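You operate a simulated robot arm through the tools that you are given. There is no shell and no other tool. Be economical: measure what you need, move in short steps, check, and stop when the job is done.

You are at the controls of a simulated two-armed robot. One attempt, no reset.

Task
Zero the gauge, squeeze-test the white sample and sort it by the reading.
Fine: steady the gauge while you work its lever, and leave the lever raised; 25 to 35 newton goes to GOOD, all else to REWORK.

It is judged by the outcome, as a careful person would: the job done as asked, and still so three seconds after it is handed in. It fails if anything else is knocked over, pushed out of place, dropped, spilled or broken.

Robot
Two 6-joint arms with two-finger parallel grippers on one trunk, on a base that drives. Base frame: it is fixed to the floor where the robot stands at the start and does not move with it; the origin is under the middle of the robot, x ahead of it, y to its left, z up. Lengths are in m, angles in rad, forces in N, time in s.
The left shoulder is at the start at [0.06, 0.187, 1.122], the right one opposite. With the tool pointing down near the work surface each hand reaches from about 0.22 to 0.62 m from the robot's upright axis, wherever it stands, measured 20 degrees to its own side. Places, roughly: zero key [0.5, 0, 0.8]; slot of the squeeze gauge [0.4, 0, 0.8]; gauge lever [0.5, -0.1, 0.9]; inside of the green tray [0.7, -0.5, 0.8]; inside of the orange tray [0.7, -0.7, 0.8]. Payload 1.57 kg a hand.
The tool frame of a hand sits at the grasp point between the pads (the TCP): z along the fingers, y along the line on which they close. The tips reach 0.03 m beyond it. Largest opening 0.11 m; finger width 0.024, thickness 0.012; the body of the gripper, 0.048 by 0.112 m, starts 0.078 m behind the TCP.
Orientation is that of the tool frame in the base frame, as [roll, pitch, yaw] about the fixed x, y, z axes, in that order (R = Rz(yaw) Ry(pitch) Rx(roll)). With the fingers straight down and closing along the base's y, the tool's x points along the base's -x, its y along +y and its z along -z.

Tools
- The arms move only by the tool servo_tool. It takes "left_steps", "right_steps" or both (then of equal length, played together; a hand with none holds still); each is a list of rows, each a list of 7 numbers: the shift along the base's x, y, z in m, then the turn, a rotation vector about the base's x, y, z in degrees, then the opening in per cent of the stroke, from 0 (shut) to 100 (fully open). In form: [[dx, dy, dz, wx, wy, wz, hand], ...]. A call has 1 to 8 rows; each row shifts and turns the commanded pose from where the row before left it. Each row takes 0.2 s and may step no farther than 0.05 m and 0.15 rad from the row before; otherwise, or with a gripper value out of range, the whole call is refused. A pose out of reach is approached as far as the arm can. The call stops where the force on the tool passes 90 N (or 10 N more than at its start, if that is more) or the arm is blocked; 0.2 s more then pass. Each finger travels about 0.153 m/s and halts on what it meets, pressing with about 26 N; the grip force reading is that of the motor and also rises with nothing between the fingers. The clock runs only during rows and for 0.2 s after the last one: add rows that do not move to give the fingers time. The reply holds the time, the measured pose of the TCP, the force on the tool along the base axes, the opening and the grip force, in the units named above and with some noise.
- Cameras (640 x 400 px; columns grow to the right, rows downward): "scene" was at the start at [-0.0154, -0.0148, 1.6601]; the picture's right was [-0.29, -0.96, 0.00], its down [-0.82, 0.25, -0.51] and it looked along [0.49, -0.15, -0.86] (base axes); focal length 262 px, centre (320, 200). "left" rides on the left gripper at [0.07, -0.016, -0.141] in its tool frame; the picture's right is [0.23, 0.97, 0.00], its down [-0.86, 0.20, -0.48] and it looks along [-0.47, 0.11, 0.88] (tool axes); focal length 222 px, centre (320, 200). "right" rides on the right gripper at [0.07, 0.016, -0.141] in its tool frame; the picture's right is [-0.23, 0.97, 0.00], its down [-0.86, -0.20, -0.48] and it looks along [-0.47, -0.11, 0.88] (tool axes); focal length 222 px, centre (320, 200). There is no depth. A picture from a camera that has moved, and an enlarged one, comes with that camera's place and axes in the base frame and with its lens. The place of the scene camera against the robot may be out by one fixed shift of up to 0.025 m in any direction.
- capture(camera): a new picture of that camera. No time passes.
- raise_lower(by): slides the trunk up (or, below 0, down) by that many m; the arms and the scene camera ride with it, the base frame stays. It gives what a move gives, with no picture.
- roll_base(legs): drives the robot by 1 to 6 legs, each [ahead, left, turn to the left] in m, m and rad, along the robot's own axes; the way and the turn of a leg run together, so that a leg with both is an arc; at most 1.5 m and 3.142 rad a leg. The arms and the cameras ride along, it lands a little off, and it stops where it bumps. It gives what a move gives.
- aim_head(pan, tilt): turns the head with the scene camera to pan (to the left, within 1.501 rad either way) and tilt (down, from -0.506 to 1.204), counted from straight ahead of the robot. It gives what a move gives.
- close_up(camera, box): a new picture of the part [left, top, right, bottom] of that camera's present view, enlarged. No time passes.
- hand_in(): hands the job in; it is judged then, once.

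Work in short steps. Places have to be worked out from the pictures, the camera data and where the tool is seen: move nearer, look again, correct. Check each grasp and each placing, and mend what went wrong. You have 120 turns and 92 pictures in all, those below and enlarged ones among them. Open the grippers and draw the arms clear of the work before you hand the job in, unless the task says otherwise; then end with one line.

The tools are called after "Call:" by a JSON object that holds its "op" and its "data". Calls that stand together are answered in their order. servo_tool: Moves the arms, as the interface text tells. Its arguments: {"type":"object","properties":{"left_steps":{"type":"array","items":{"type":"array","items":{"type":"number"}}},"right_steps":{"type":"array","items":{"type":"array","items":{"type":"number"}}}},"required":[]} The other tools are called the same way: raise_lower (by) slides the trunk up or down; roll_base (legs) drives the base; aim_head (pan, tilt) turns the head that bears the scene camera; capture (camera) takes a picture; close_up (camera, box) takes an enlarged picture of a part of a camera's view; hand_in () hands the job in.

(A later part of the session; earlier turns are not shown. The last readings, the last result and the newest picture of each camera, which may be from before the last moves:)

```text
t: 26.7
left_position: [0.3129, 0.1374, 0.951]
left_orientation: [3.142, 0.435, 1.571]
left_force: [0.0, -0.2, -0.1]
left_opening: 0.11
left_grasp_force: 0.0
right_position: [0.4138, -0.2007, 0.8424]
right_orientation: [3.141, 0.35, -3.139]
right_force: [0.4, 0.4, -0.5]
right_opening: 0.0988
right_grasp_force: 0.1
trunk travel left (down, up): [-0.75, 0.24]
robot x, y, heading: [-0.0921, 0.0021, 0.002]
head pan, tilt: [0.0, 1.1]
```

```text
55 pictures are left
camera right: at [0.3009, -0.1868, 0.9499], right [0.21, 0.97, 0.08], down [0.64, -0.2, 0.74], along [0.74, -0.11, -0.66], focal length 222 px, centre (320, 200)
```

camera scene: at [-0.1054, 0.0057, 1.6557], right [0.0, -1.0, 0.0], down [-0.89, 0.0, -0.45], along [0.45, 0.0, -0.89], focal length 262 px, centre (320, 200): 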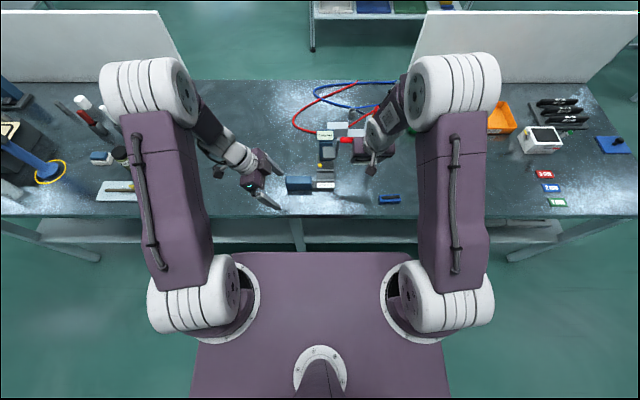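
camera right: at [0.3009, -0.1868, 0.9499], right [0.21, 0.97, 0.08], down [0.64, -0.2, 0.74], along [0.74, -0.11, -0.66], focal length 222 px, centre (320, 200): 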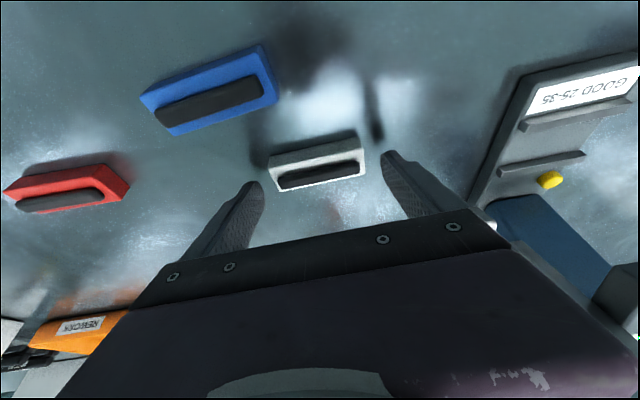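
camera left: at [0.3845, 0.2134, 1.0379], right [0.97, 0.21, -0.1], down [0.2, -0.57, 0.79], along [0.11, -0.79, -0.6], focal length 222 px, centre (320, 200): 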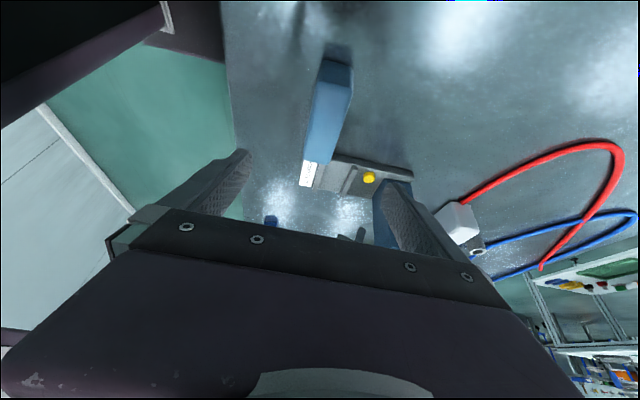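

The lean holds at table height, and the sample is centred at (0.414, −0.202). Lower slightly and grip.

Call:
{"op": "servo_tool", "data": {"right_steps": [[0, -0.001, -0.004, 0, 0, 0, 90], [0, 0, 0, 0, 0, 0, 60], [0, 0, 0, 0, 0, 0, 40], [0, 0, 0, 0, 0, 0, 40]]}}

Call:
{"op": "close_up", "data": {"camera": "right", "box": [220, 100, 420, 240]}}

```text
t: 27.7
left_position: [0.3133, 0.1372, 0.9505]
left_orientation: [-3.141, 0.436, 1.571]
left_force: [-0.2, -0.5, -0.3]
left_opening: 0.11
left_grasp_force: 0.1
right_position: [0.4156, -0.2033, 0.8371]
right_orientation: [-3.141, 0.348, -3.14]
right_force: [0.2, -1.5, 0.4]
right_opening: 0.074
right_grasp_force: 26.3
trunk travel left (down, up): [-0.75, 0.24]
robot x, y, heading: [-0.0906, -0.0013, -0.001]
head pan, tilt: [0.0, 1.1]
```

```text
2.86 times, centred on (320, 170) of right
camera zoom: at [0.3015, -0.188, 0.9461], right [0.21, 0.97, 0.08], down [0.64, -0.2, 0.74], along [0.74, -0.11, -0.67], focal length 635 px, centre (320, 286)
```

zoom: 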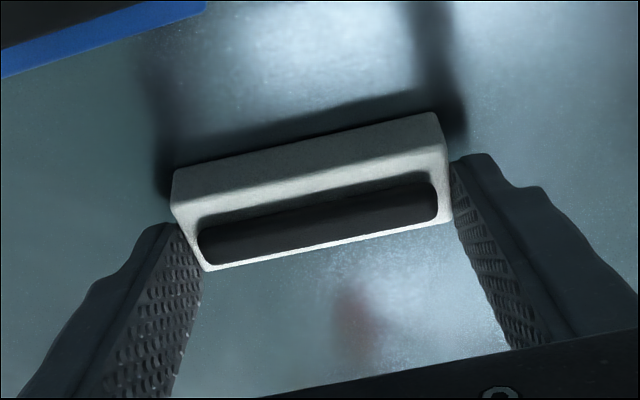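

Gripped. I lift it 6 cm while the left hand returns over the handle.

Call:
{"op": "servo_tool", "data": {"left_steps": [[0.03, -0.01, 0, 0, 0, 0, 100], [0.03, -0.01, 0, 0, 0, 0, 100], [0.029, -0.02, -0.01, 0, 0, 0, 100], [0, -0.0095, -0.02, 0, 0, 0, 100], [0, 0, 0, 0, 0, 0, 100]], "right_steps": [[0, 0, 0.02, 0, 0, 0, 40], [0, 0, 0.02, 0, 0, 0, 40], [0, 0, 0.02, 0, 0, 0, 40], [0, 0, 0, 0, 0, 0, 40], [0, 0, 0, 0, 0, 0, 40]]}}

Call:
{"op": "close_up", "data": {"camera": "left", "box": [200, 40, 440, 240]}}

```text
t: 28.9
left_position: [0.4013, 0.0895, 0.9213]
left_orientation: [3.141, 0.436, 1.571]
left_force: [-0.3, -0.8, -0.2]
left_opening: 0.11
left_grasp_force: 0.1
right_position: [0.4144, -0.2038, 0.8994]
right_orientation: [-3.142, 0.35, -3.139]
right_force: [0.5, 0.5, -0.4]
right_opening: 0.0742
right_grasp_force: 25.7
trunk travel left (down, up): [-0.75, 0.24]
robot x, y, heading: [-0.0907, 0.0025, -0.003]
head pan, tilt: [0.0, 1.1]
```

```text
2.00 times, centred on (320, 140) of left
camera zoom: at [0.385, 0.211, 1.0196], right [0.97, 0.21, -0.1], down [0.2, -0.57, 0.8], along [0.11, -0.79, -0.6], focal length 444 px, centre (320, 320)
```

zoom: 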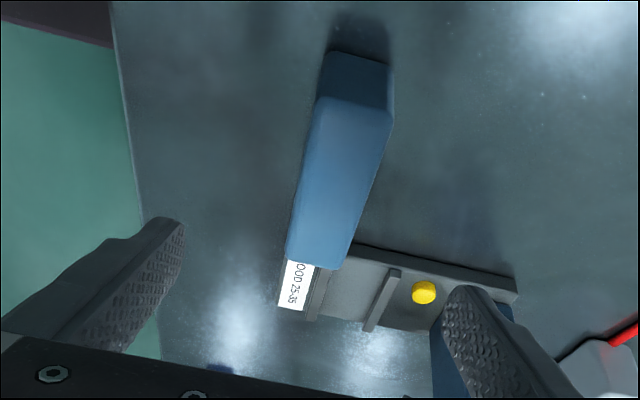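

Gauge unmoved. Descend and grip the handle.

Call:
{"op": "servo_tool", "data": {"left_steps": [[0.0005, -0.001, -0.03, 0, 0, 0, 100], [0, 0, -0.03, 0, 0, 0, 100], [0, 0, -0.0195, 0, 0, 0, 100], [0, 0, 0, 0, 0, 0, 60], [0, 0, 0, 0, 0, 0, 37], [0, 0, 0, 0, 0, 0, 10], [0, 0, 0, 0, 0, 0, 10]]}}

Call:
{"op": "close_up", "data": {"camera": "scene", "box": [270, 110, 430, 210]}}

```text
t: 30.5
left_position: [0.4022, 0.0879, 0.842]
left_orientation: [-3.141, 0.436, 1.571]
left_force: [0.4, 0.0, -0.2]
left_opening: 0.034
left_grasp_force: 25.9
right_position: [0.4146, -0.2035, 0.8983]
right_orientation: [3.14, 0.348, -3.139]
right_force: [-0.6, -0.2, -1.7]
right_opening: 0.0739
right_grasp_force: 26.0
trunk travel left (down, up): [-0.75, 0.24]
robot x, y, heading: [-0.0908, 0.0014, 0.002]
head pan, tilt: [0.0, 1.1]
```

```text
4.00 times, centred on (350, 160) of scene
camera zoom: at [-0.1064, 0.0049, 1.6557], right [0.0, -1.0, 0.0], down [-0.89, 0.0, -0.45], along [0.45, 0.0, -0.89], focal length 1048 px, centre (200, 360)
```

zoom: 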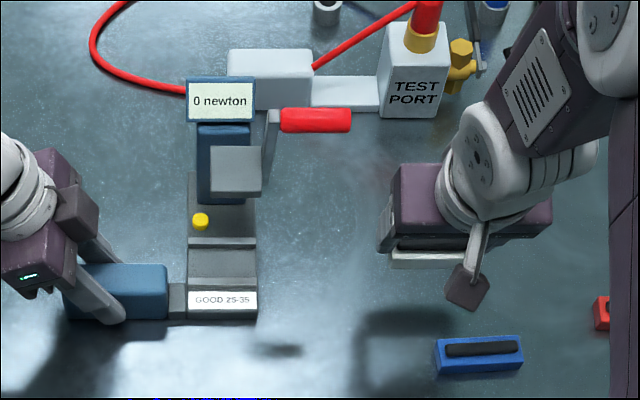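

Handle held again. I carry the sample over the slot at hover height.

Call:
{"op": "servo_tool", "data": {"right_steps": [[0, 0.045, 0, 0, 0, 0, 40], [0, 0.045, 0, 0, 0, 0, 40], [0.01, 0.048, 0, 0, 0, 0, 40], [0.009, 0.045, 0, 0, 0, 0, 40], [0, 0, 0, 0, 0, 0, 40]]}}

Call:
{"op": "close_up", "data": {"camera": "right", "box": [200, 60, 440, 240]}}

Call:
{"op": "close_up", "data": {"camera": "scene", "box": [270, 120, 370, 200]}}

```text
t: 31.7
left_position: [0.4011, 0.0879, 0.8418]
left_orientation: [3.14, 0.435, 1.571]
left_force: [-1.8, 0.0, -0.5]
left_opening: 0.0341
left_grasp_force: 26.3
right_position: [0.434, -0.0196, 0.8972]
right_orientation: [3.14, 0.348, -3.138]
right_force: [-0.2, 0.2, -0.5]
right_opening: 0.0744
right_grasp_force: 25.9
trunk travel left (down, up): [-0.75, 0.24]
robot x, y, heading: [-0.0886, 0.0047, 0.005]
head pan, tilt: [0.0, 1.1]
```

```text
2.22 times, centred on (320, 150) of right
camera zoom: at [0.3193, -0.0047, 1.0049], right [0.21, 0.97, 0.08], down [0.64, -0.2, 0.74], along [0.74, -0.11, -0.67], focal length 494 px, centre (320, 311)
```

zoom: 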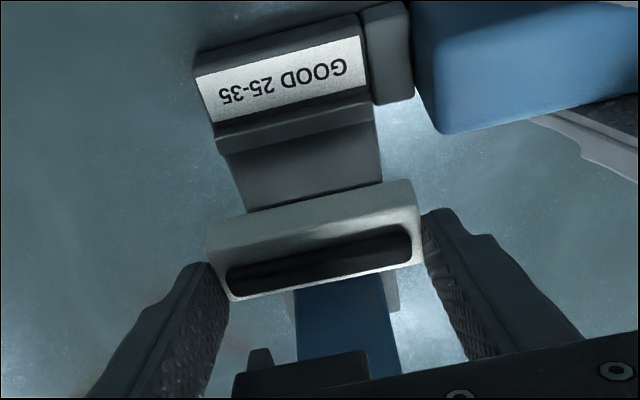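

```text
5.00 times, centred on (320, 160) of scene
camera zoom: at [-0.1065, 0.0046, 1.6557], right [0.0, -1.0, 0.0], down [-0.89, 0.0, -0.45], along [0.45, 0.0, -0.89], focal length 1310 px, centre (320, 400)
```

zoom: 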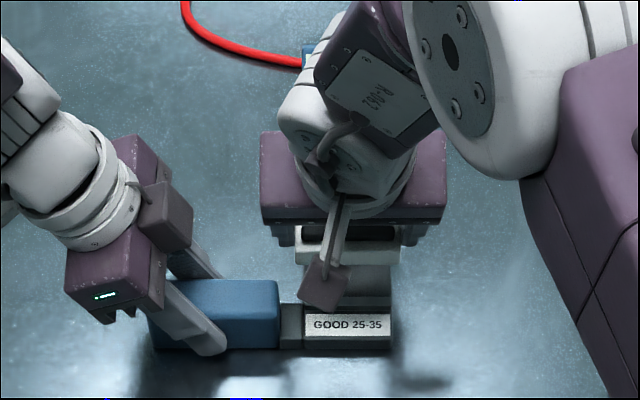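

Sample is over the slot, about 3 mm too far in +y. I correct and lower to about ridge-top height, then look.

Call:
{"op": "servo_tool", "data": {"right_steps": [[0, -0.002, -0.01, 0, 0, 0, 40], [0, 0, -0.015, 0, 0, 0, 40], [0, 0, -0.01, 0, 0, 0, 40], [0, 0, -0.003, 0, 0, 0, 40], [0, 0, 0, 0, 0, 0, 40]]}}

Call:
{"op": "close_up", "data": {"camera": "right", "box": [200, 60, 440, 240]}}

```text
t: 32.9
left_position: [0.4029, 0.0872, 0.8412]
left_orientation: [3.141, 0.437, 1.57]
left_force: [-2.2, 0.8, 0.3]
left_opening: 0.0338
left_grasp_force: 26.0
right_position: [0.434, -0.0222, 0.8605]
right_orientation: [-3.142, 0.349, -3.14]
right_force: [0.3, 0.4, -0.8]
right_opening: 0.0743
right_grasp_force: 25.9
trunk travel left (down, up): [-0.75, 0.24]
robot x, y, heading: [-0.0905, -0.0007, -0.003]
head pan, tilt: [0.0, 1.1]
```

```text
2.22 times, centred on (320, 150) of right
camera zoom: at [0.3211, -0.0071, 0.9681], right [0.21, 0.97, 0.08], down [0.64, -0.2, 0.74], along [0.74, -0.11, -0.67], focal length 494 px, centre (320, 311)
```

zoom: 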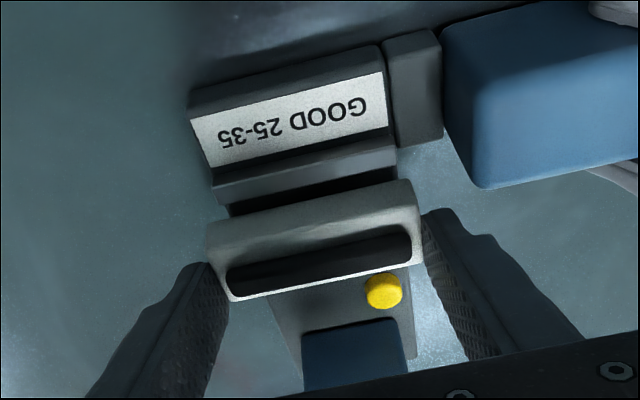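

The sample sits parallel between the ridges with a few mm front gap. I lower in 3 mm steps, watching the force.

Call:
{"op": "servo_tool", "data": {"right_steps": [[-0.0005, 0, -0.004, 0, 0, 0, 40], [0, 0, -0.003, 0, 0, 0, 40], [0, 0, -0.003, 0, 0, 0, 40], [0, 0, 0, 0, 0, 0, 40]]}}

Call:
{"op": "close_up", "data": {"camera": "right", "box": [200, 60, 440, 240]}}

```text
t: 33.9
left_position: [0.4023, 0.0879, 0.8423]
left_orientation: [3.141, 0.437, 1.572]
left_force: [0.6, 3.0, 0.2]
left_opening: 0.0337
left_grasp_force: 26.1
right_position: [0.4333, -0.0218, 0.8524]
right_orientation: [3.14, 0.353, -3.139]
right_force: [4.3, -4.3, 18.2]
right_opening: 0.0745
right_grasp_force: 26.4
trunk travel left (down, up): [-0.75, 0.24]
robot x, y, heading: [-0.0895, 0.0054, 0.0]
head pan, tilt: [0.0, 1.1]
```

```text
2.22 times, centred on (320, 150) of right
camera zoom: at [0.3204, -0.0069, 0.9589], right [0.21, 0.97, 0.08], down [0.64, -0.2, 0.74], along [0.74, -0.11, -0.66], focal length 494 px, centre (320, 311)
```

zoom: 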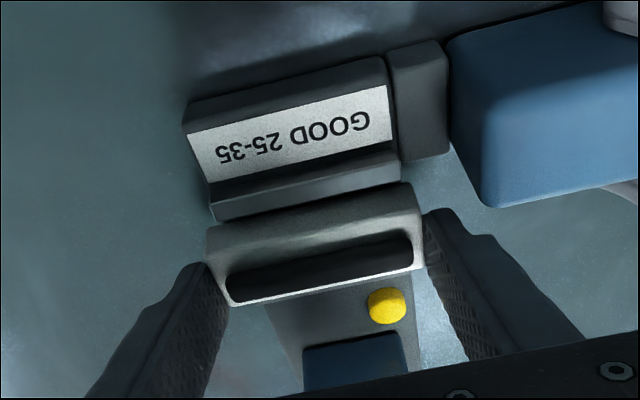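

Contact at 18 N; I check from the left wrist camera whether the sample is down on the slot floor or riding on a ridge.

Call:
{"op": "close_up", "data": {"camera": "left", "box": [260, 140, 440, 260]}}

Call:
{"op": "close_up", "data": {"camera": "scene", "box": [290, 150, 360, 200]}}

```text
3.33 times, centred on (350, 200) of left
camera zoom: at [0.385, 0.2105, 0.9402], right [0.97, 0.21, -0.1], down [0.2, -0.57, 0.79], along [0.11, -0.79, -0.6], focal length 740 px, centre (220, 200)
```

zoom: 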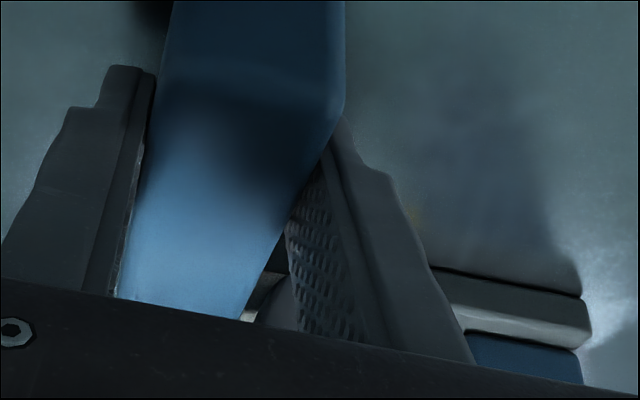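

```text
8.00 times, centred on (325, 175) of scene
camera zoom: at [-0.1072, 0.0048, 1.6558], right [0.0, -1.0, 0.0], down [-0.89, 0.0, -0.45], along [0.45, 0.0, -0.89], focal length 2096 px, centre (280, 400)
```

zoom: 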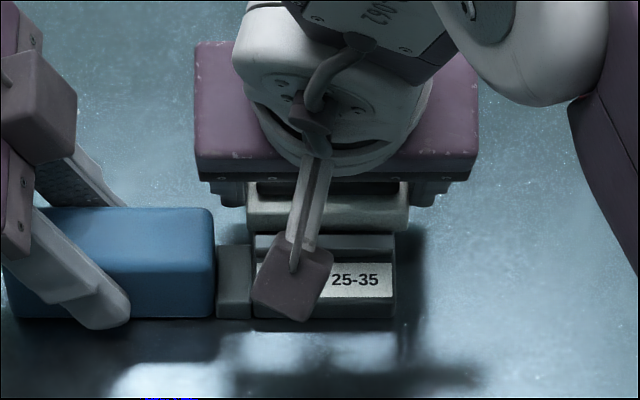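

The plate is about 16 mm thick (top ≈ 0.816), matching the sample bottom ≈ 0.8155, so it is seated. I release and rise straight up.

Call:
{"op": "servo_tool", "data": {"right_steps": [[0, 0, 0.001, 0, 0, 0, 55], [0, 0, 0, 0, 0, 0, 85], [0, 0, 0, 0, 0, 0, 85], [0, 0, 0.02, 0, 0, 0, 85], [0, 0, 0.03, 0, 0, 0, 85], [0, 0, 0.03, 0, 0, 0, 85]]}}

Call:
{"op": "capture", "data": {"camera": "right"}}

```text
t: 35.3
left_position: [0.4029, 0.0876, 0.8431]
left_orientation: [3.141, 0.436, 1.571]
left_force: [-1.4, 0.0, 0.6]
left_opening: 0.0341
left_grasp_force: 26.0
right_position: [0.4331, -0.0216, 0.93]
right_orientation: [3.14, 0.35, -3.139]
right_force: [0.6, 0.4, 0.6]
right_opening: 0.0935
right_grasp_force: 0.1
trunk travel left (down, up): [-0.75, 0.24]
robot x, y, heading: [-0.0927, -0.001, 0.005]
head pan, tilt: [0.0, 1.1]
```

```text
45 pictures are left
camera right: at [0.3205, -0.0059, 1.0384], right [0.21, 0.97, 0.08], down [0.64, -0.2, 0.74], along [0.74, -0.11, -0.67], focal length 222 px, centre (320, 200)
```

right: 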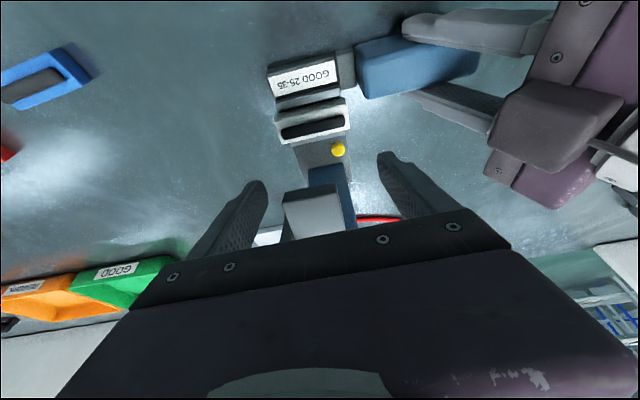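

The sample stays in the slot. I withdraw the right hand to the right and look at the lever.

Call:
{"op": "servo_tool", "data": {"right_steps": [[-0.02, -0.02, 0.04, 0, 7, 0, 60], [-0.02, -0.05, 0.03, 0, 7, 0, 60], [-0.02, -0.05, 0.02, 0, 6, 0, 60], [0, -0.05, 0, 0, 0, 0, 60], [0, -0.04, 0, 0, 0, 0, 60]]}}

Call:
{"op": "close_up", "data": {"camera": "scene", "box": [290, 115, 370, 200]}}

Call:
{"op": "close_up", "data": {"camera": "right", "box": [420, 60, 640, 260]}}

```text
refused: row 2 steps farther than a row can; nothing moved
```

```text
4.71 times, centred on (330, 158) of scene
camera zoom: at [-0.1069, 0.005, 1.6557], right [0.0, -1.0, 0.0], down [-0.89, 0.0, -0.45], along [0.45, 0.0, -0.89], focal length 1233 px, centre (273, 400)
```

zoom: 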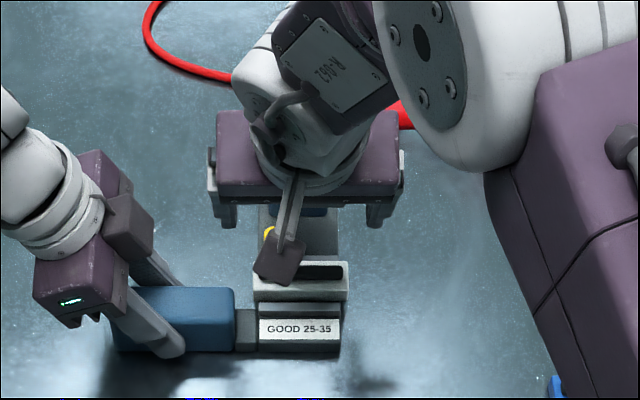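

```text
2.00 times, centred on (530, 160) of right
camera zoom: at [0.3205, -0.0059, 1.0384], right [0.21, 0.97, 0.08], down [0.64, -0.2, 0.74], along [0.74, -0.11, -0.67], focal length 444 px, centre (-100, 280)
```

zoom: 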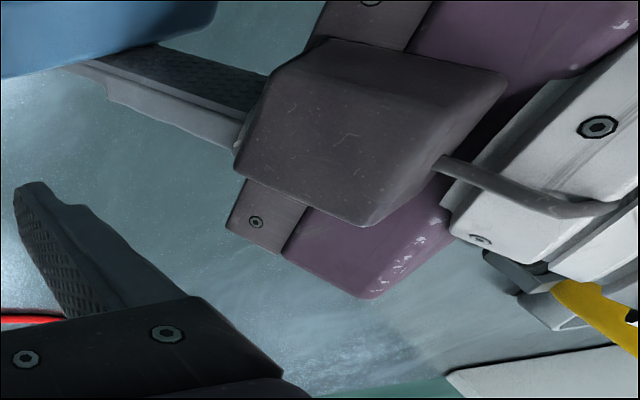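

A row was too long; I redo the retreat with smaller steps.

Call:
{"op": "servo_tool", "data": {"right_steps": [[-0.01, -0.01, 0.04, 0, 0, 0, 60], [-0.01, -0.03, 0.03, 0, 7, 0, 60], [-0.01, -0.04, 0.02, 0, 7, 0, 60], [-0.01, -0.04, 0, 0, 6, 0, 60], [0, -0.045, 0, 0, 0, 0, 60], [0, -0.045, 0, 0, 0, 0, 60]]}}

Call:
{"op": "close_up", "data": {"camera": "scene", "box": [290, 115, 370, 200]}}

Call:
{"op": "capture", "data": {"camera": "right"}}

```text
t: 36.7
left_position: [0.403, 0.0879, 0.8417]
left_orientation: [3.141, 0.436, 1.572]
left_force: [0.2, -0.4, 0.5]
left_opening: 0.0342
left_grasp_force: 25.7
right_position: [0.316, -0.2013, 0.9528]
right_orientation: [-3.059, 0.068, -3.136]
right_force: [0.2, -0.2, 0.3]
right_opening: 0.0659
right_grasp_force: 0.1
right hand out of reach, approached as far as the arm can: row 2, 3, 4, 5, 6
trunk travel left (down, up): [-0.75, 0.24]
robot x, y, heading: [-0.0893, 0.0008, 0.0]
head pan, tilt: [0.0, 1.1]
```

```text
4.71 times, centred on (330, 158) of scene
camera zoom: at [-0.1065, 0.0053, 1.6557], right [0.0, -1.0, 0.0], down [-0.89, 0.0, -0.45], along [0.45, 0.0, -0.89], focal length 1233 px, centre (273, 400)
```

zoom: 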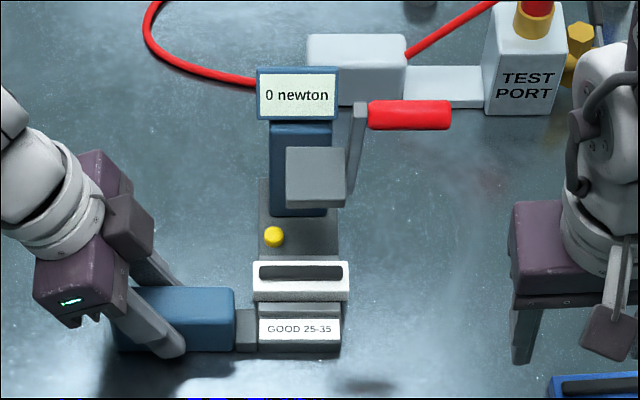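

```text
41 pictures are left
camera right: at [0.2381, -0.1753, 1.0865], right [0.23, 0.97, -0.07], down [0.82, -0.15, 0.55], along [0.52, -0.18, -0.83], focal length 222 px, centre (320, 200)
```

right: 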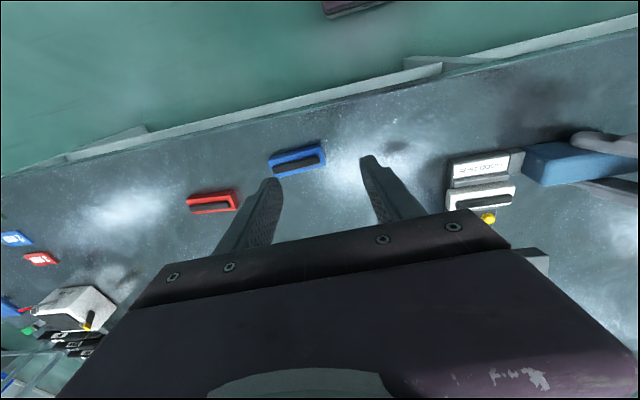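

The ram still hangs raised and the sample sits squarely in the slot. Triangulation puts the red handle at about (0.457, −0.095, 1.0), 22 mm thick along y. I straighten the right hand and turn it +90° so its fingers close along x.

Call:
{"op": "servo_tool", "data": {"right_steps": [[0.01, 0, 0, 4.7, 3.9, 0, 60], [0.02, 0, 0.01, 0, 0, 8.2, 60], [0.02, 0, 0.01, 0, 0, 8.2, 60], [0.02, 0, 0.01, 0, 0, 8.2, 60], [0.01, 0, 0.01, 0, 0, 8.2, 60], [0.01, 0, 0.01, 0, 0, 8.2, 60], [0.01, 0, 0.01, 0, 0, 8.2, 60], [0, 0, 0.01, 0, 0, 8.2, 60]]}}

Call:
{"op": "servo_tool", "data": {"right_steps": [[0, 0, 0.01, 0, 0, 8.2, 60], [0, 0, 0.01, 0, 0, 8.2, 60], [0, 0, 0.01, 0, 0, 8.2, 60], [0, 0, 0.0, 0, 0, 8.2, 60]]}}

Call:
{"op": "capture", "data": {"camera": "right"}}

```text
t: 38.5
left_position: [0.4021, 0.0882, 0.8413]
left_orientation: [3.14, 0.437, 1.572]
left_force: [-0.5, 1.5, -0.6]
left_opening: 0.034
left_grasp_force: 26.1
right_position: [0.2163, 0.0668, 0.9738]
right_orientation: [-3.034, 0.072, -2.143]
right_force: [-0.5, 0.3, 0.5]
right_opening: 0.066
right_grasp_force: 0.1
right hand out of reach, approached as far as the arm can: row 1, 2, 3, 4, 5, 6, 7, 8
trunk travel left (down, up): [-0.75, 0.24]
robot x, y, heading: [-0.0862, 0.0015, -0.002]
head pan, tilt: [0.0, 1.1]
```

```text
t: 39.1
left_position: [0.4021, 0.0881, 0.8407]
left_orientation: [3.14, 0.436, 1.57]
left_force: [-3.5, 3.1, 1.1]
left_opening: 0.0338
left_grasp_force: 26.0
right_position: [0.1393, 0.1081, 0.9825]
right_orientation: [-3.029, 0.077, -1.858]
right_force: [32.8, -4.9, -6.4]
right_opening: 0.066
right_grasp_force: 0.0
right hand out of reach, approached as far as the arm can: row 1, 2, 3
trunk travel left (down, up): [-0.75, 0.24]
robot x, y, heading: [-0.0891, 0.0011, 0.001]
head pan, tilt: [0.0, 1.1]
stopped in row 3 (right hand): the force on the tool passed its limit (the readings are from after the stop); the commanded pose is now the measured one
```

```text
40 pictures are left
camera right: at [0.0868, 0.0404, 1.114], right [-0.86, 0.5, -0.09], down [0.37, 0.74, 0.56], along [0.35, 0.45, -0.82], focal length 222 px, centre (320, 200)
```

right: 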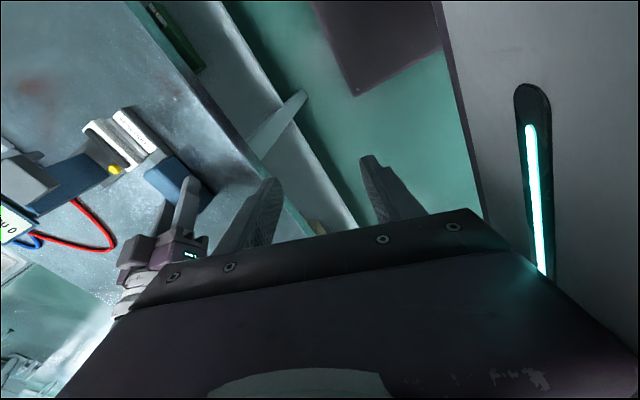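

The right arm ran against a joint limit and drifted toward the robot's own body. I stop and look at the situation.

Call:
{"op": "capture", "data": {"camera": "scene"}}

```text
39 pictures are left
camera scene: at [-0.1073, 0.0055, 1.6557], right [0.0, -1.0, 0.0], down [-0.89, 0.0, -0.45], along [0.45, 0.0, -0.89], focal length 262 px, centre (320, 200)
```

scene: 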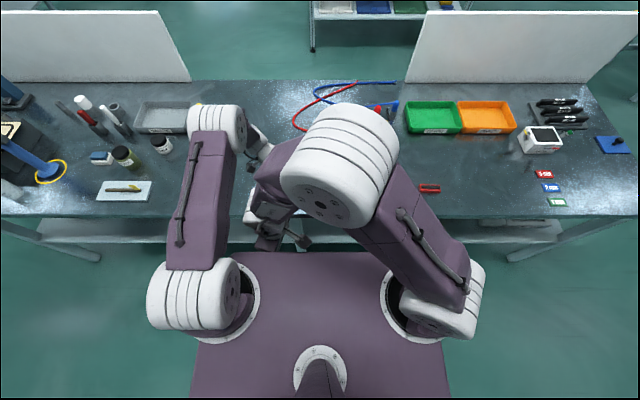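

The right elbow swung inward while the hand is before the robot's chest. I bring the hand out forward-right in small steps toward its original free region, straightening it.

Call:
{"op": "servo_tool", "data": {"right_steps": [[0.02, -0.01, 0.0, 0, 0, 0, 60], [0.02, -0.03, 0.01, 0, 0, -4, 60], [0.02, -0.035, 0.01, -1.2, 3.7, 0, 60], [0.02, -0.035, 0.015, -1.2, 3.7, 0, 60]]}}

```text
t: 40.1
left_position: [0.4032, 0.0875, 0.8418]
left_orientation: [3.141, 0.435, 1.571]
left_force: [-2.0, -0.9, -0.3]
left_opening: 0.034
left_grasp_force: 25.7
right_position: [0.1679, 0.0569, 0.982]
right_orientation: [-3.026, 0.071, -1.933]
right_force: [-0.4, 0.1, -0.5]
right_opening: 0.0659
right_grasp_force: 0.1
right hand out of reach, approached as far as the arm can: row 1, 2, 3, 4
trunk travel left (down, up): [-0.75, 0.24]
robot x, y, heading: [-0.0947, -0.0035, 0.003]
head pan, tilt: [0.0, 1.1]
```

Progress is partial. I probe single motions to learn which directions are free.

Call:
{"op": "servo_tool", "data": {"right_steps": [[0, 0, 0.01, 0, 0, 0, 60], [0, 0, -0.01, 0, 0, 0, 60], [0.01, 0, 0, 0, 0, 0, 60], [0, -0.01, 0, 0, 0, 0, 60], [0, 0, 0, 0, 5, 0, 60], [0, 0, 0, 0, 0, -5, 60], [0, 0, 0, 5, 0, 0, 60], [0, 0, 0, -5, 0, 0, 60]]}}

```text
t: 41.9
left_position: [0.4021, 0.0875, 0.8408]
left_orientation: [3.141, 0.437, 1.571]
left_force: [-1.5, 0.4, 1.2]
left_opening: 0.0336
left_grasp_force: 25.9
right_position: [0.1768, 0.047, 0.9823]
right_orientation: [-3.016, 0.073, -2.022]
right_force: [0.6, 0.6, -0.1]
right_opening: 0.066
right_grasp_force: 0.0
right hand out of reach, approached as far as the arm can: row 5
trunk travel left (down, up): [-0.75, 0.24]
robot x, y, heading: [-0.0956, -0.0002, 0.003]
head pan, tilt: [0.0, 1.1]
```

Pure translations are free; only the tilt about y is stuck (wrist singularity). I translate away to the open region on the right first.

Call:
{"op": "servo_tool", "data": {"right_steps": [[0.012, -0.04, 0.01, 0, 0, 0, 60], [0.012, -0.04, 0.01, 0, 0, 0, 60], [0.012, -0.04, 0.01, 0, 0, 0, 60], [0.012, -0.04, 0.01, 0, 0, 0, 60], [0.012, -0.04, 0.01, 0, 0, 0, 60], [0.012, -0.04, 0.01, 0, 0, 0, 60]]}}

```text
t: 43.3
left_position: [0.4027, 0.0877, 0.8407]
left_orientation: [3.141, 0.436, 1.573]
left_force: [-0.7, -1.9, 0.5]
left_opening: 0.0338
left_grasp_force: 26.0
right_position: [0.2311, -0.137, 0.9882]
right_orientation: [-3.001, 0.108, -2.02]
right_force: [0.2, 0.3, 0.2]
right_opening: 0.0659
right_grasp_force: 0.0
right hand out of reach, approached as far as the arm can: row 2, 3, 4, 5, 6
trunk travel left (down, up): [-0.75, 0.24]
robot x, y, heading: [-0.0917, -0.0004, 0.004]
head pan, tilt: [0.0, 1.1]
```

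I check the arm's shape.

Call:
{"op": "capture", "data": {"camera": "scene"}}

```text
38 pictures are left
camera scene: at [-0.107, 0.0046, 1.6557], right [0.0, -1.0, 0.0], down [-0.89, 0.0, -0.45], along [0.45, 0.0, -0.89], focal length 262 px, centre (320, 200)
```

scene: 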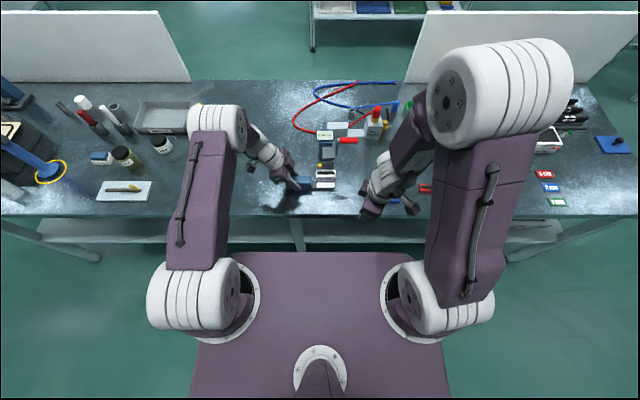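

The elbow is strongly folded; I move the hand forward (+x) to unfold it, then straighten.

Call:
{"op": "servo_tool", "data": {"right_steps": [[0.03, -0.02, 0, 0, 0, 0, 60], [0.03, -0.02, 0, 0, 0, 0, 60], [0.03, -0.02, 0, 0, 0, 0, 60], [0.03, -0.02, 0.01, 0, 0, 0, 60], [0.01, -0.02, 0.02, 0, 0, 0, 60], [0, 0, 0.03, 0, 0, 0, 60], [0, 0, 0.03, 0, 0, 0, 60]]}}

```text
t: 44.9
left_position: [0.4028, 0.0883, 0.8411]
left_orientation: [-3.141, 0.436, 1.571]
left_force: [-0.5, 0.7, -0.1]
left_opening: 0.0341
left_grasp_force: 26.3
right_position: [0.3601, -0.2579, 1.0878]
right_orientation: [-3.016, 0.074, -2.019]
right_force: [-0.5, 0.2, 1.1]
right_opening: 0.0655
right_grasp_force: 0.0
right hand out of reach, approached as far as the arm can: row 1
trunk travel left (down, up): [-0.75, 0.24]
robot x, y, heading: [-0.0907, -0.0029, 0.001]
head pan, tilt: [0.0, 1.1]
```

Free again. Straighten and finish the yaw to +90°.

Call:
{"op": "servo_tool", "data": {"right_steps": [[0, 0, 0, -0.35, 4.15, 0, 60], [0, 0, 0, -0.35, 4.15, 0, 60], [0, 0, 0, 0, 0, 8.5, 60], [0, 0, 0, 0, 0, 8.5, 60], [0, 0, 0, 0, 0, 8.6, 60]]}}

Call:
{"op": "capture", "data": {"camera": "right"}}

```text
t: 46.1
left_position: [0.4017, 0.0887, 0.8422]
left_orientation: [-3.14, 0.436, 1.57]
left_force: [-0.6, 0.6, 0.7]
left_opening: 0.0337
left_grasp_force: 26.2
right_position: [0.3587, -0.2573, 1.0881]
right_orientation: [3.139, -0.003, -1.574]
right_force: [-0.6, -1.1, 0.2]
right_opening: 0.066
right_grasp_force: 0.1
trunk travel left (down, up): [-0.75, 0.24]
robot x, y, heading: [-0.0909, 0.0009, -0.003]
head pan, tilt: [0.0, 1.1]
```

```text
37 pictures are left
camera right: at [0.3425, -0.3283, 1.2278], right [-0.97, 0.23, 0.0], down [0.2, 0.85, 0.48], along [0.11, 0.46, -0.88], focal length 222 px, centre (320, 200)
```

right: 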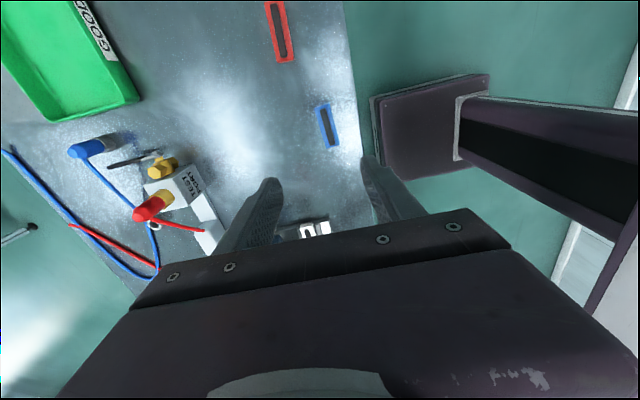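

Now approach above the red handle: to about (0.457, −0.10, 1.085).

Call:
{"op": "servo_tool", "data": {"right_steps": [[0.025, 0.035, 0, 0, 0, 0, 60], [0.025, 0.04, 0, 0, 0, 0, 60], [0.025, 0.04, 0, 0, 0, 0, 60], [0.023, 0.04, 0, 0, 0, 0, 60], [0, 0, 0, 0, 0, 0, 60]]}}

Call:
{"op": "capture", "data": {"camera": "right"}}

Call:
{"op": "close_up", "data": {"camera": "scene", "box": [290, 100, 390, 200]}}

```text
t: 47.3
left_position: [0.4021, 0.0885, 0.8421]
left_orientation: [-3.141, 0.437, 1.569]
left_force: [-1.5, 0.0, 0.5]
left_opening: 0.034
left_grasp_force: 26.5
right_position: [0.4563, -0.1015, 1.0876]
right_orientation: [3.139, -0.001, -1.577]
right_force: [0.6, -0.2, -0.4]
right_opening: 0.066
right_grasp_force: 0.1
trunk travel left (down, up): [-0.75, 0.24]
robot x, y, heading: [-0.0893, 0.0023, -0.0]
head pan, tilt: [0.0, 1.1]
```

```text
36 pictures are left
camera right: at [0.4405, -0.1717, 1.227], right [-0.97, 0.23, 0.0], down [0.21, 0.85, 0.48], along [0.11, 0.46, -0.88], focal length 222 px, centre (320, 200)
```

right: 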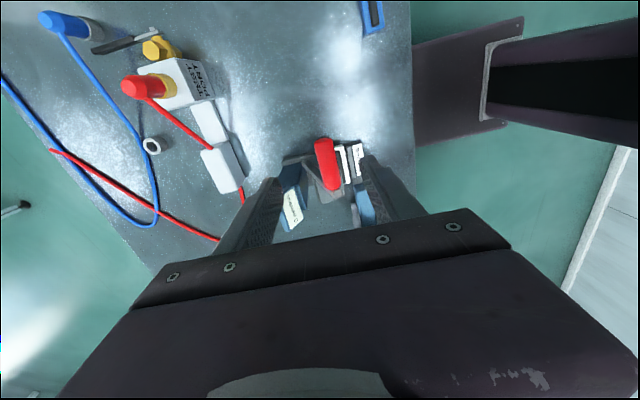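

```text
4.00 times, centred on (340, 150) of scene
camera zoom: at [-0.107, 0.0049, 1.6557], right [0.0, -1.0, 0.0], down [-0.89, 0.0, -0.45], along [0.45, 0.0, -0.89], focal length 1048 px, centre (240, 400)
```

zoom: 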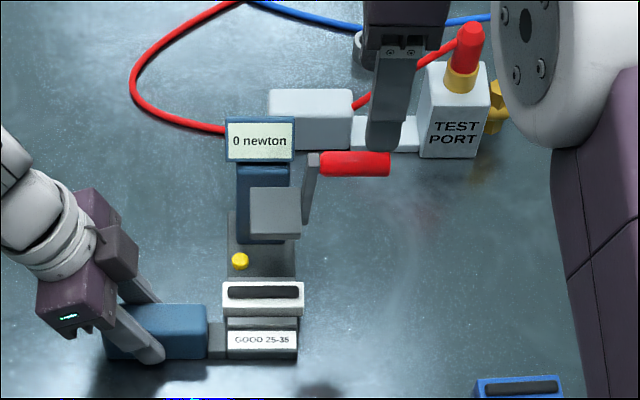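

Handle refined to about (0.453, −0.088, 1.0). I centre on it and descend so the pads straddle it.

Call:
{"op": "servo_tool", "data": {"right_steps": [[-0.003, 0.005, -0.03, 0, 0, 0, 60], [0, 0, -0.03, 0, 0, 0, 60], [0, 0, -0.02, 0, 0, 0, 60], [0, 0, 0, 0, 0, 0, 60]]}}

Call:
{"op": "close_up", "data": {"camera": "right", "box": [200, 100, 440, 240]}}

Call:
{"op": "close_up", "data": {"camera": "scene", "box": [290, 100, 390, 200]}}

```text
t: 48.3
left_position: [0.4026, 0.0871, 0.8416]
left_orientation: [-3.141, 0.436, 1.57]
left_force: [-0.9, -0.1, 0.5]
left_opening: 0.034
left_grasp_force: 26.0
right_position: [0.4529, -0.0988, 1.0064]
right_orientation: [3.141, -0.002, -1.577]
right_force: [1.0, 0.8, -0.4]
right_opening: 0.0662
right_grasp_force: 0.0
trunk travel left (down, up): [-0.75, 0.24]
robot x, y, heading: [-0.0887, 0.0001, -0.001]
head pan, tilt: [0.0, 1.1]
```

```text
2.67 times, centred on (320, 170) of right
camera zoom: at [0.4363, -0.1688, 1.147], right [-0.97, 0.23, 0.0], down [0.21, 0.85, 0.48], along [0.11, 0.46, -0.88], focal length 592 px, centre (320, 280)
```

zoom: 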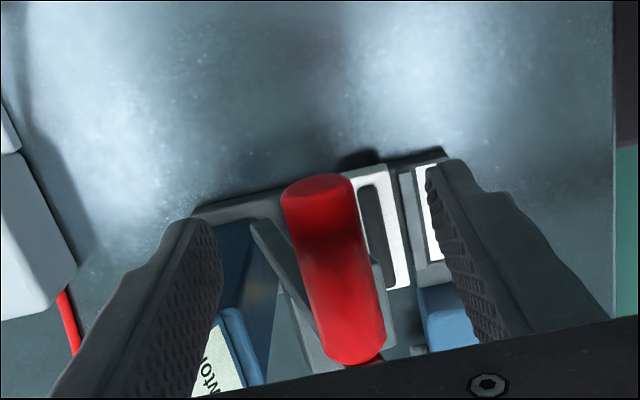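

```text
4.00 times, centred on (340, 150) of scene
camera zoom: at [-0.1068, 0.0051, 1.6557], right [0.0, -1.0, 0.0], down [-0.89, 0.0, -0.45], along [0.45, 0.0, -0.89], focal length 1048 px, centre (240, 400)
```

zoom: 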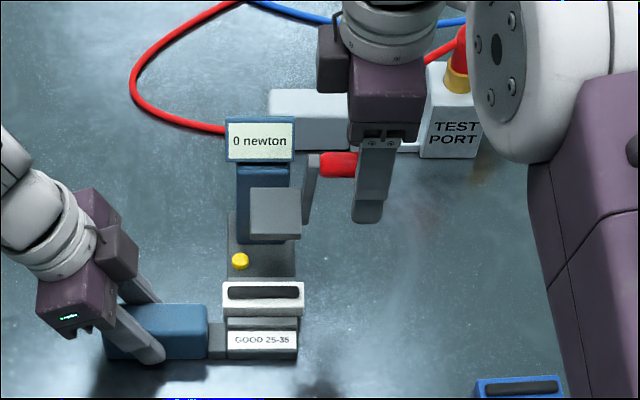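

The handle lies between the pads. Close on it.

Call:
{"op": "servo_tool", "data": {"right_steps": [[-0.001, 0, -0.003, 0, 0, 0, 35], [0, 0, 0, 0, 0, 0, 12], [0, 0, 0, 0, 0, 0, 12]]}}

```text
t: 49.1
left_position: [0.4012, 0.0879, 0.8421]
left_orientation: [-3.14, 0.437, 1.57]
left_force: [0.9, 0.6, -0.4]
left_opening: 0.034
left_grasp_force: 26.0
right_position: [0.4517, -0.0982, 1.0043]
right_orientation: [3.139, -0.001, -1.578]
right_force: [-0.3, -1.2, 2.2]
right_opening: 0.0189
right_grasp_force: 26.3
trunk travel left (down, up): [-0.75, 0.24]
robot x, y, heading: [-0.0884, 0.0012, 0.001]
head pan, tilt: [0.0, 1.1]
```

Gripped (19 mm). I pull the lever gently along the expected arc, toward the robot and slightly down.

Call:
{"op": "servo_tool", "data": {"right_steps": [[-0.01, 0, -0.003, 0, 0, 0, 12], [-0.01, 0, -0.004, 0, 0, 0, 12]]}}

Call:
{"op": "close_up", "data": {"camera": "scene", "box": [290, 100, 390, 200]}}

```text
t: 49.7
left_position: [0.4037, 0.0889, 0.8423]
left_orientation: [3.141, 0.434, 1.572]
left_force: [-3.0, 4.2, 4.9]
left_opening: 0.0339
left_grasp_force: 26.1
right_position: [0.4315, -0.0977, 0.9974]
right_orientation: [3.141, -0.002, -1.58]
right_force: [3.4, -3.4, 0.0]
right_opening: 0.0191
right_grasp_force: 25.3
trunk travel left (down, up): [-0.75, 0.24]
robot x, y, heading: [-0.0913, 0.0017, -0.002]
head pan, tilt: [0.0, 1.1]
```

```text
4.00 times, centred on (340, 150) of scene
camera zoom: at [-0.1064, 0.0048, 1.6557], right [0.0, -1.0, 0.0], down [-0.89, 0.0, -0.45], along [0.45, 0.0, -0.89], focal length 1048 px, centre (240, 400)
```

zoom: 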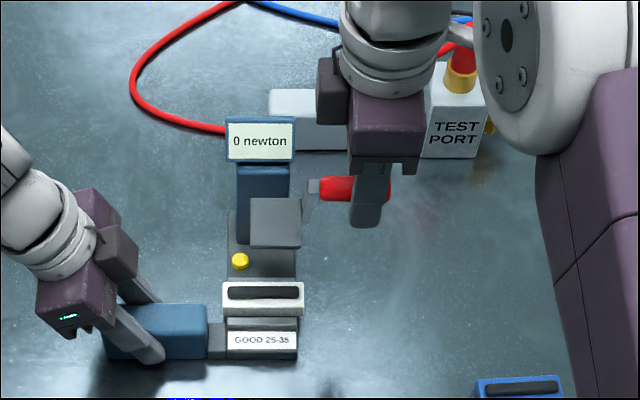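

The lever follows, and the ram starts down. Continue along the arc.

Call:
{"op": "servo_tool", "data": {"right_steps": [[-0.013, 0, -0.007, 0, 0, 0, 12], [-0.012, 0, -0.009, 0, 0, 0, 12]]}}

Call:
{"op": "servo_tool", "data": {"right_steps": [[-0.011, 0, -0.01, 0, 0, 0, 12], [-0.01, 0, -0.011, 0, 0, 0, 12]]}}

Call:
{"op": "close_up", "data": {"camera": "scene", "box": [290, 100, 390, 200]}}

```text
t: 50.3
left_position: [0.4031, 0.0885, 0.8424]
left_orientation: [3.141, 0.435, 1.572]
left_force: [0.0, 2.8, 1.0]
left_opening: 0.034
left_grasp_force: 25.9
right_position: [0.408, -0.0983, 0.9829]
right_orientation: [3.14, -0.002, -1.578]
right_force: [-0.2, -2.8, 1.3]
right_opening: 0.0187
right_grasp_force: 25.8
trunk travel left (down, up): [-0.75, 0.24]
robot x, y, heading: [-0.0922, -0.0025, -0.005]
head pan, tilt: [0.0, 1.1]
```

```text
t: 50.9
left_position: [0.4026, 0.0865, 0.8413]
left_orientation: [-3.141, 0.437, 1.571]
left_force: [-1.2, 3.4, 4.1]
left_opening: 0.0334
left_grasp_force: 26.3
right_position: [0.3865, -0.0981, 0.962]
right_orientation: [3.14, -0.001, -1.579]
right_force: [3.5, -2.3, 0.2]
right_opening: 0.0189
right_grasp_force: 26.1
trunk travel left (down, up): [-0.75, 0.24]
robot x, y, heading: [-0.0929, -0.0001, -0.0]
head pan, tilt: [0.0, 1.1]
```

```text
4.00 times, centred on (340, 150) of scene
camera zoom: at [-0.1065, 0.005, 1.6557], right [0.0, -1.0, 0.0], down [-0.89, 0.0, -0.45], along [0.45, 0.0, -0.89], focal length 1048 px, centre (240, 400)
```

zoom: 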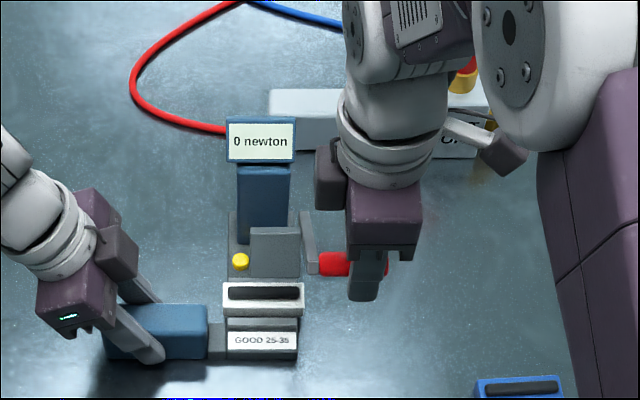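

Tracking well with low force. Continue in small steps, watching the display.

Call:
{"op": "servo_tool", "data": {"right_steps": [[-0.009, 0, -0.011, 0, 0, 0, 12], [-0.008, 0, -0.011, 0, 0, 0, 12]]}}

Call:
{"op": "close_up", "data": {"camera": "scene", "box": [290, 100, 390, 200]}}

```text
t: 51.5
left_position: [0.4009, 0.087, 0.841]
left_orientation: [-3.138, 0.438, 1.571]
left_force: [-6.4, 4.8, 7.9]
left_opening: 0.0343
left_grasp_force: 26.0
right_position: [0.3695, -0.0973, 0.9399]
right_orientation: [3.141, 0.001, -1.58]
right_force: [8.5, -5.0, 0.4]
right_opening: 0.0191
right_grasp_force: 25.9
trunk travel left (down, up): [-0.75, 0.24]
robot x, y, heading: [-0.0925, 0.0001, -0.004]
head pan, tilt: [0.0, 1.1]
```

```text
4.00 times, centred on (340, 150) of scene
camera zoom: at [-0.1067, 0.0046, 1.6558], right [0.0, -1.0, 0.0], down [-0.89, 0.0, -0.45], along [0.45, 0.0, -0.89], focal length 1048 px, centre (240, 400)
```

zoom: 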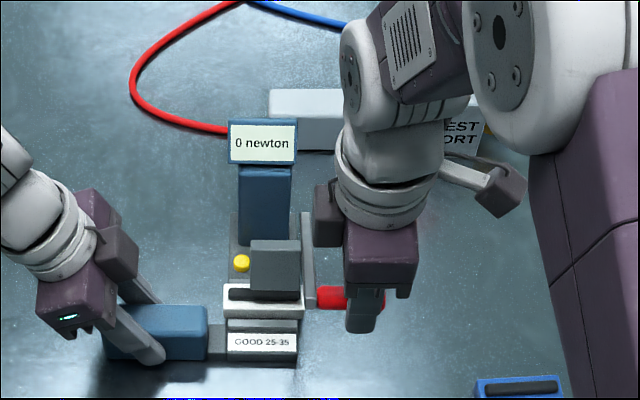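

The ram is now above the sample. A slight +x pull tells me to steer more downward.

Call:
{"op": "servo_tool", "data": {"right_steps": [[-0.003, 0, -0.011, 0, 0, 0, 12], [-0.003, 0, -0.01, 0, 0, 0, 12]]}}

Call:
{"op": "close_up", "data": {"camera": "scene", "box": [290, 100, 390, 200]}}

```text
t: 52.1
left_position: [0.4022, 0.0871, 0.8407]
left_orientation: [-3.141, 0.437, 1.573]
left_force: [-5.3, -0.4, 2.9]
left_opening: 0.0342
left_grasp_force: 25.7
right_position: [0.3625, -0.0985, 0.9189]
right_orientation: [3.139, -0.001, -1.578]
right_force: [4.5, 0.5, -0.1]
right_opening: 0.0189
right_grasp_force: 26.3
trunk travel left (down, up): [-0.75, 0.24]
robot x, y, heading: [-0.0905, -0.0007, 0.0]
head pan, tilt: [0.0, 1.1]
```

```text
4.00 times, centred on (340, 150) of scene
camera zoom: at [-0.1071, 0.0049, 1.6557], right [0.0, -1.0, 0.0], down [-0.89, 0.0, -0.45], along [0.45, 0.0, -0.89], focal length 1048 px, centre (240, 400)
```

zoom: 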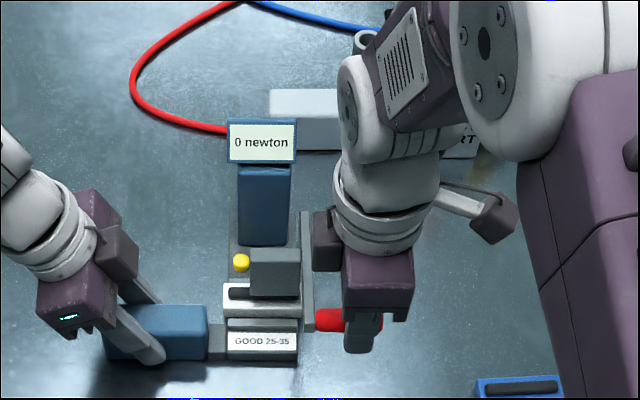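

Still 0; the ram descends toward the sample. Keep going down in small steps.

Call:
{"op": "servo_tool", "data": {"right_steps": [[-0.002, 0, -0.01, 0, 0, 0, 12], [-0.001, 0, -0.008, 0, 0, 0, 12]]}}

Call:
{"op": "close_up", "data": {"camera": "scene", "box": [300, 120, 360, 200]}}

```text
t: 52.7
left_position: [0.4023, 0.0877, 0.8413]
left_orientation: [-3.141, 0.436, 1.571]
left_force: [-3.7, -3.1, -0.6]
left_opening: 0.0343
left_grasp_force: 25.7
right_position: [0.3601, -0.0984, 0.9006]
right_orientation: [3.14, 0.0, -1.578]
right_force: [0.8, 2.5, 1.9]
right_opening: 0.0189
right_grasp_force: 25.7
trunk travel left (down, up): [-0.75, 0.24]
robot x, y, heading: [-0.0881, -0.0024, -0.001]
head pan, tilt: [0.0, 1.1]
```

```text
5.00 times, centred on (330, 160) of scene
camera zoom: at [-0.1072, 0.0048, 1.6557], right [0.0, -1.0, 0.0], down [-0.89, 0.0, -0.45], along [0.45, 0.0, -0.89], focal length 1310 px, centre (270, 400)
```

zoom: 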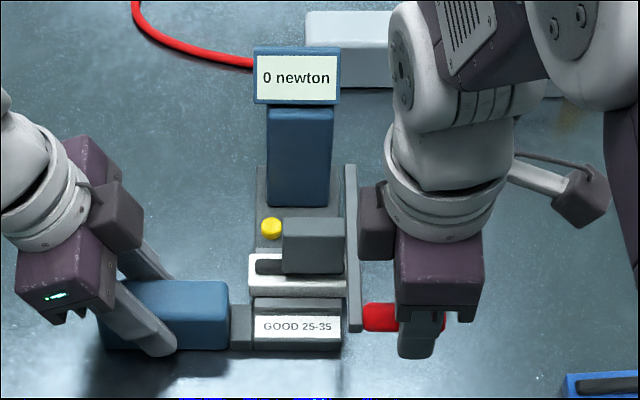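

Continue downward, still unloaded.

Call:
{"op": "servo_tool", "data": {"right_steps": [[0, 0, -0.008, 0, 0, 0, 12], [0, 0, -0.007, 0, 0, 0, 12]]}}

Call:
{"op": "close_up", "data": {"camera": "scene", "box": [300, 120, 360, 200]}}

```text
t: 53.3
left_position: [0.4018, 0.0879, 0.8414]
left_orientation: [3.141, 0.437, 1.57]
left_force: [-3.8, -8.2, -0.4]
left_opening: 0.034
left_grasp_force: 26.0
right_position: [0.3618, -0.0975, 0.8858]
right_orientation: [3.138, -0.001, -1.576]
right_force: [0.9, 7.9, -0.4]
right_opening: 0.0187
right_grasp_force: 26.3
trunk travel left (down, up): [-0.75, 0.24]
robot x, y, heading: [-0.0879, 0.0017, 0.0]
head pan, tilt: [0.0, 1.1]
```

```text
5.00 times, centred on (330, 160) of scene
camera zoom: at [-0.1069, 0.0051, 1.6557], right [0.0, -1.0, 0.0], down [-0.89, 0.0, -0.45], along [0.45, 0.0, -0.89], focal length 1310 px, centre (270, 400)
```

zoom: 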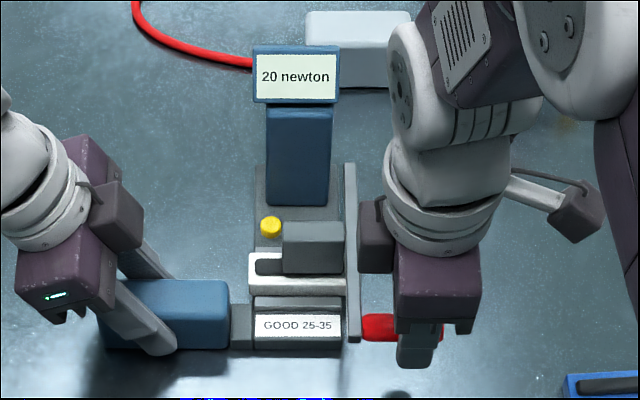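

Reading 20 N and rising. I continue down until the lever bottoms or the reading settles.

Call:
{"op": "servo_tool", "data": {"right_steps": [[0.0, 0.001, -0.006, 0, 0, 0, 12], [0, 0, 0, 0, 0, 0, 12]]}}

Call:
{"op": "close_up", "data": {"camera": "scene", "box": [300, 120, 360, 200]}}

```text
t: 53.9
left_position: [0.4026, 0.0871, 0.8434]
left_orientation: [3.138, 0.434, 1.57]
left_force: [-0.2, 1.2, 0.4]
left_opening: 0.0339
left_grasp_force: 26.0
right_position: [0.3606, -0.0996, 0.8798]
right_orientation: [-3.141, 0.0, -1.578]
right_force: [0.5, -6.5, 15.3]
right_opening: 0.019
right_grasp_force: 26.4
trunk travel left (down, up): [-0.75, 0.24]
robot x, y, heading: [-0.0914, 0.0002, -0.001]
head pan, tilt: [0.0, 1.1]
```

```text
5.00 times, centred on (330, 160) of scene
camera zoom: at [-0.1078, 0.0041, 1.6559], right [0.0, -1.0, 0.0], down [-0.89, 0.0, -0.45], along [0.45, 0.0, -0.89], focal length 1310 px, centre (270, 400)
```

zoom: 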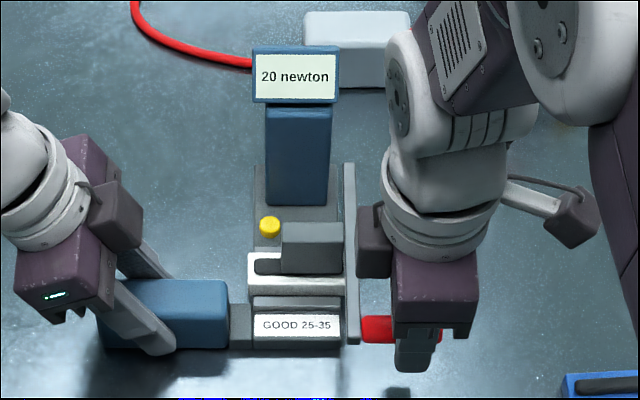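

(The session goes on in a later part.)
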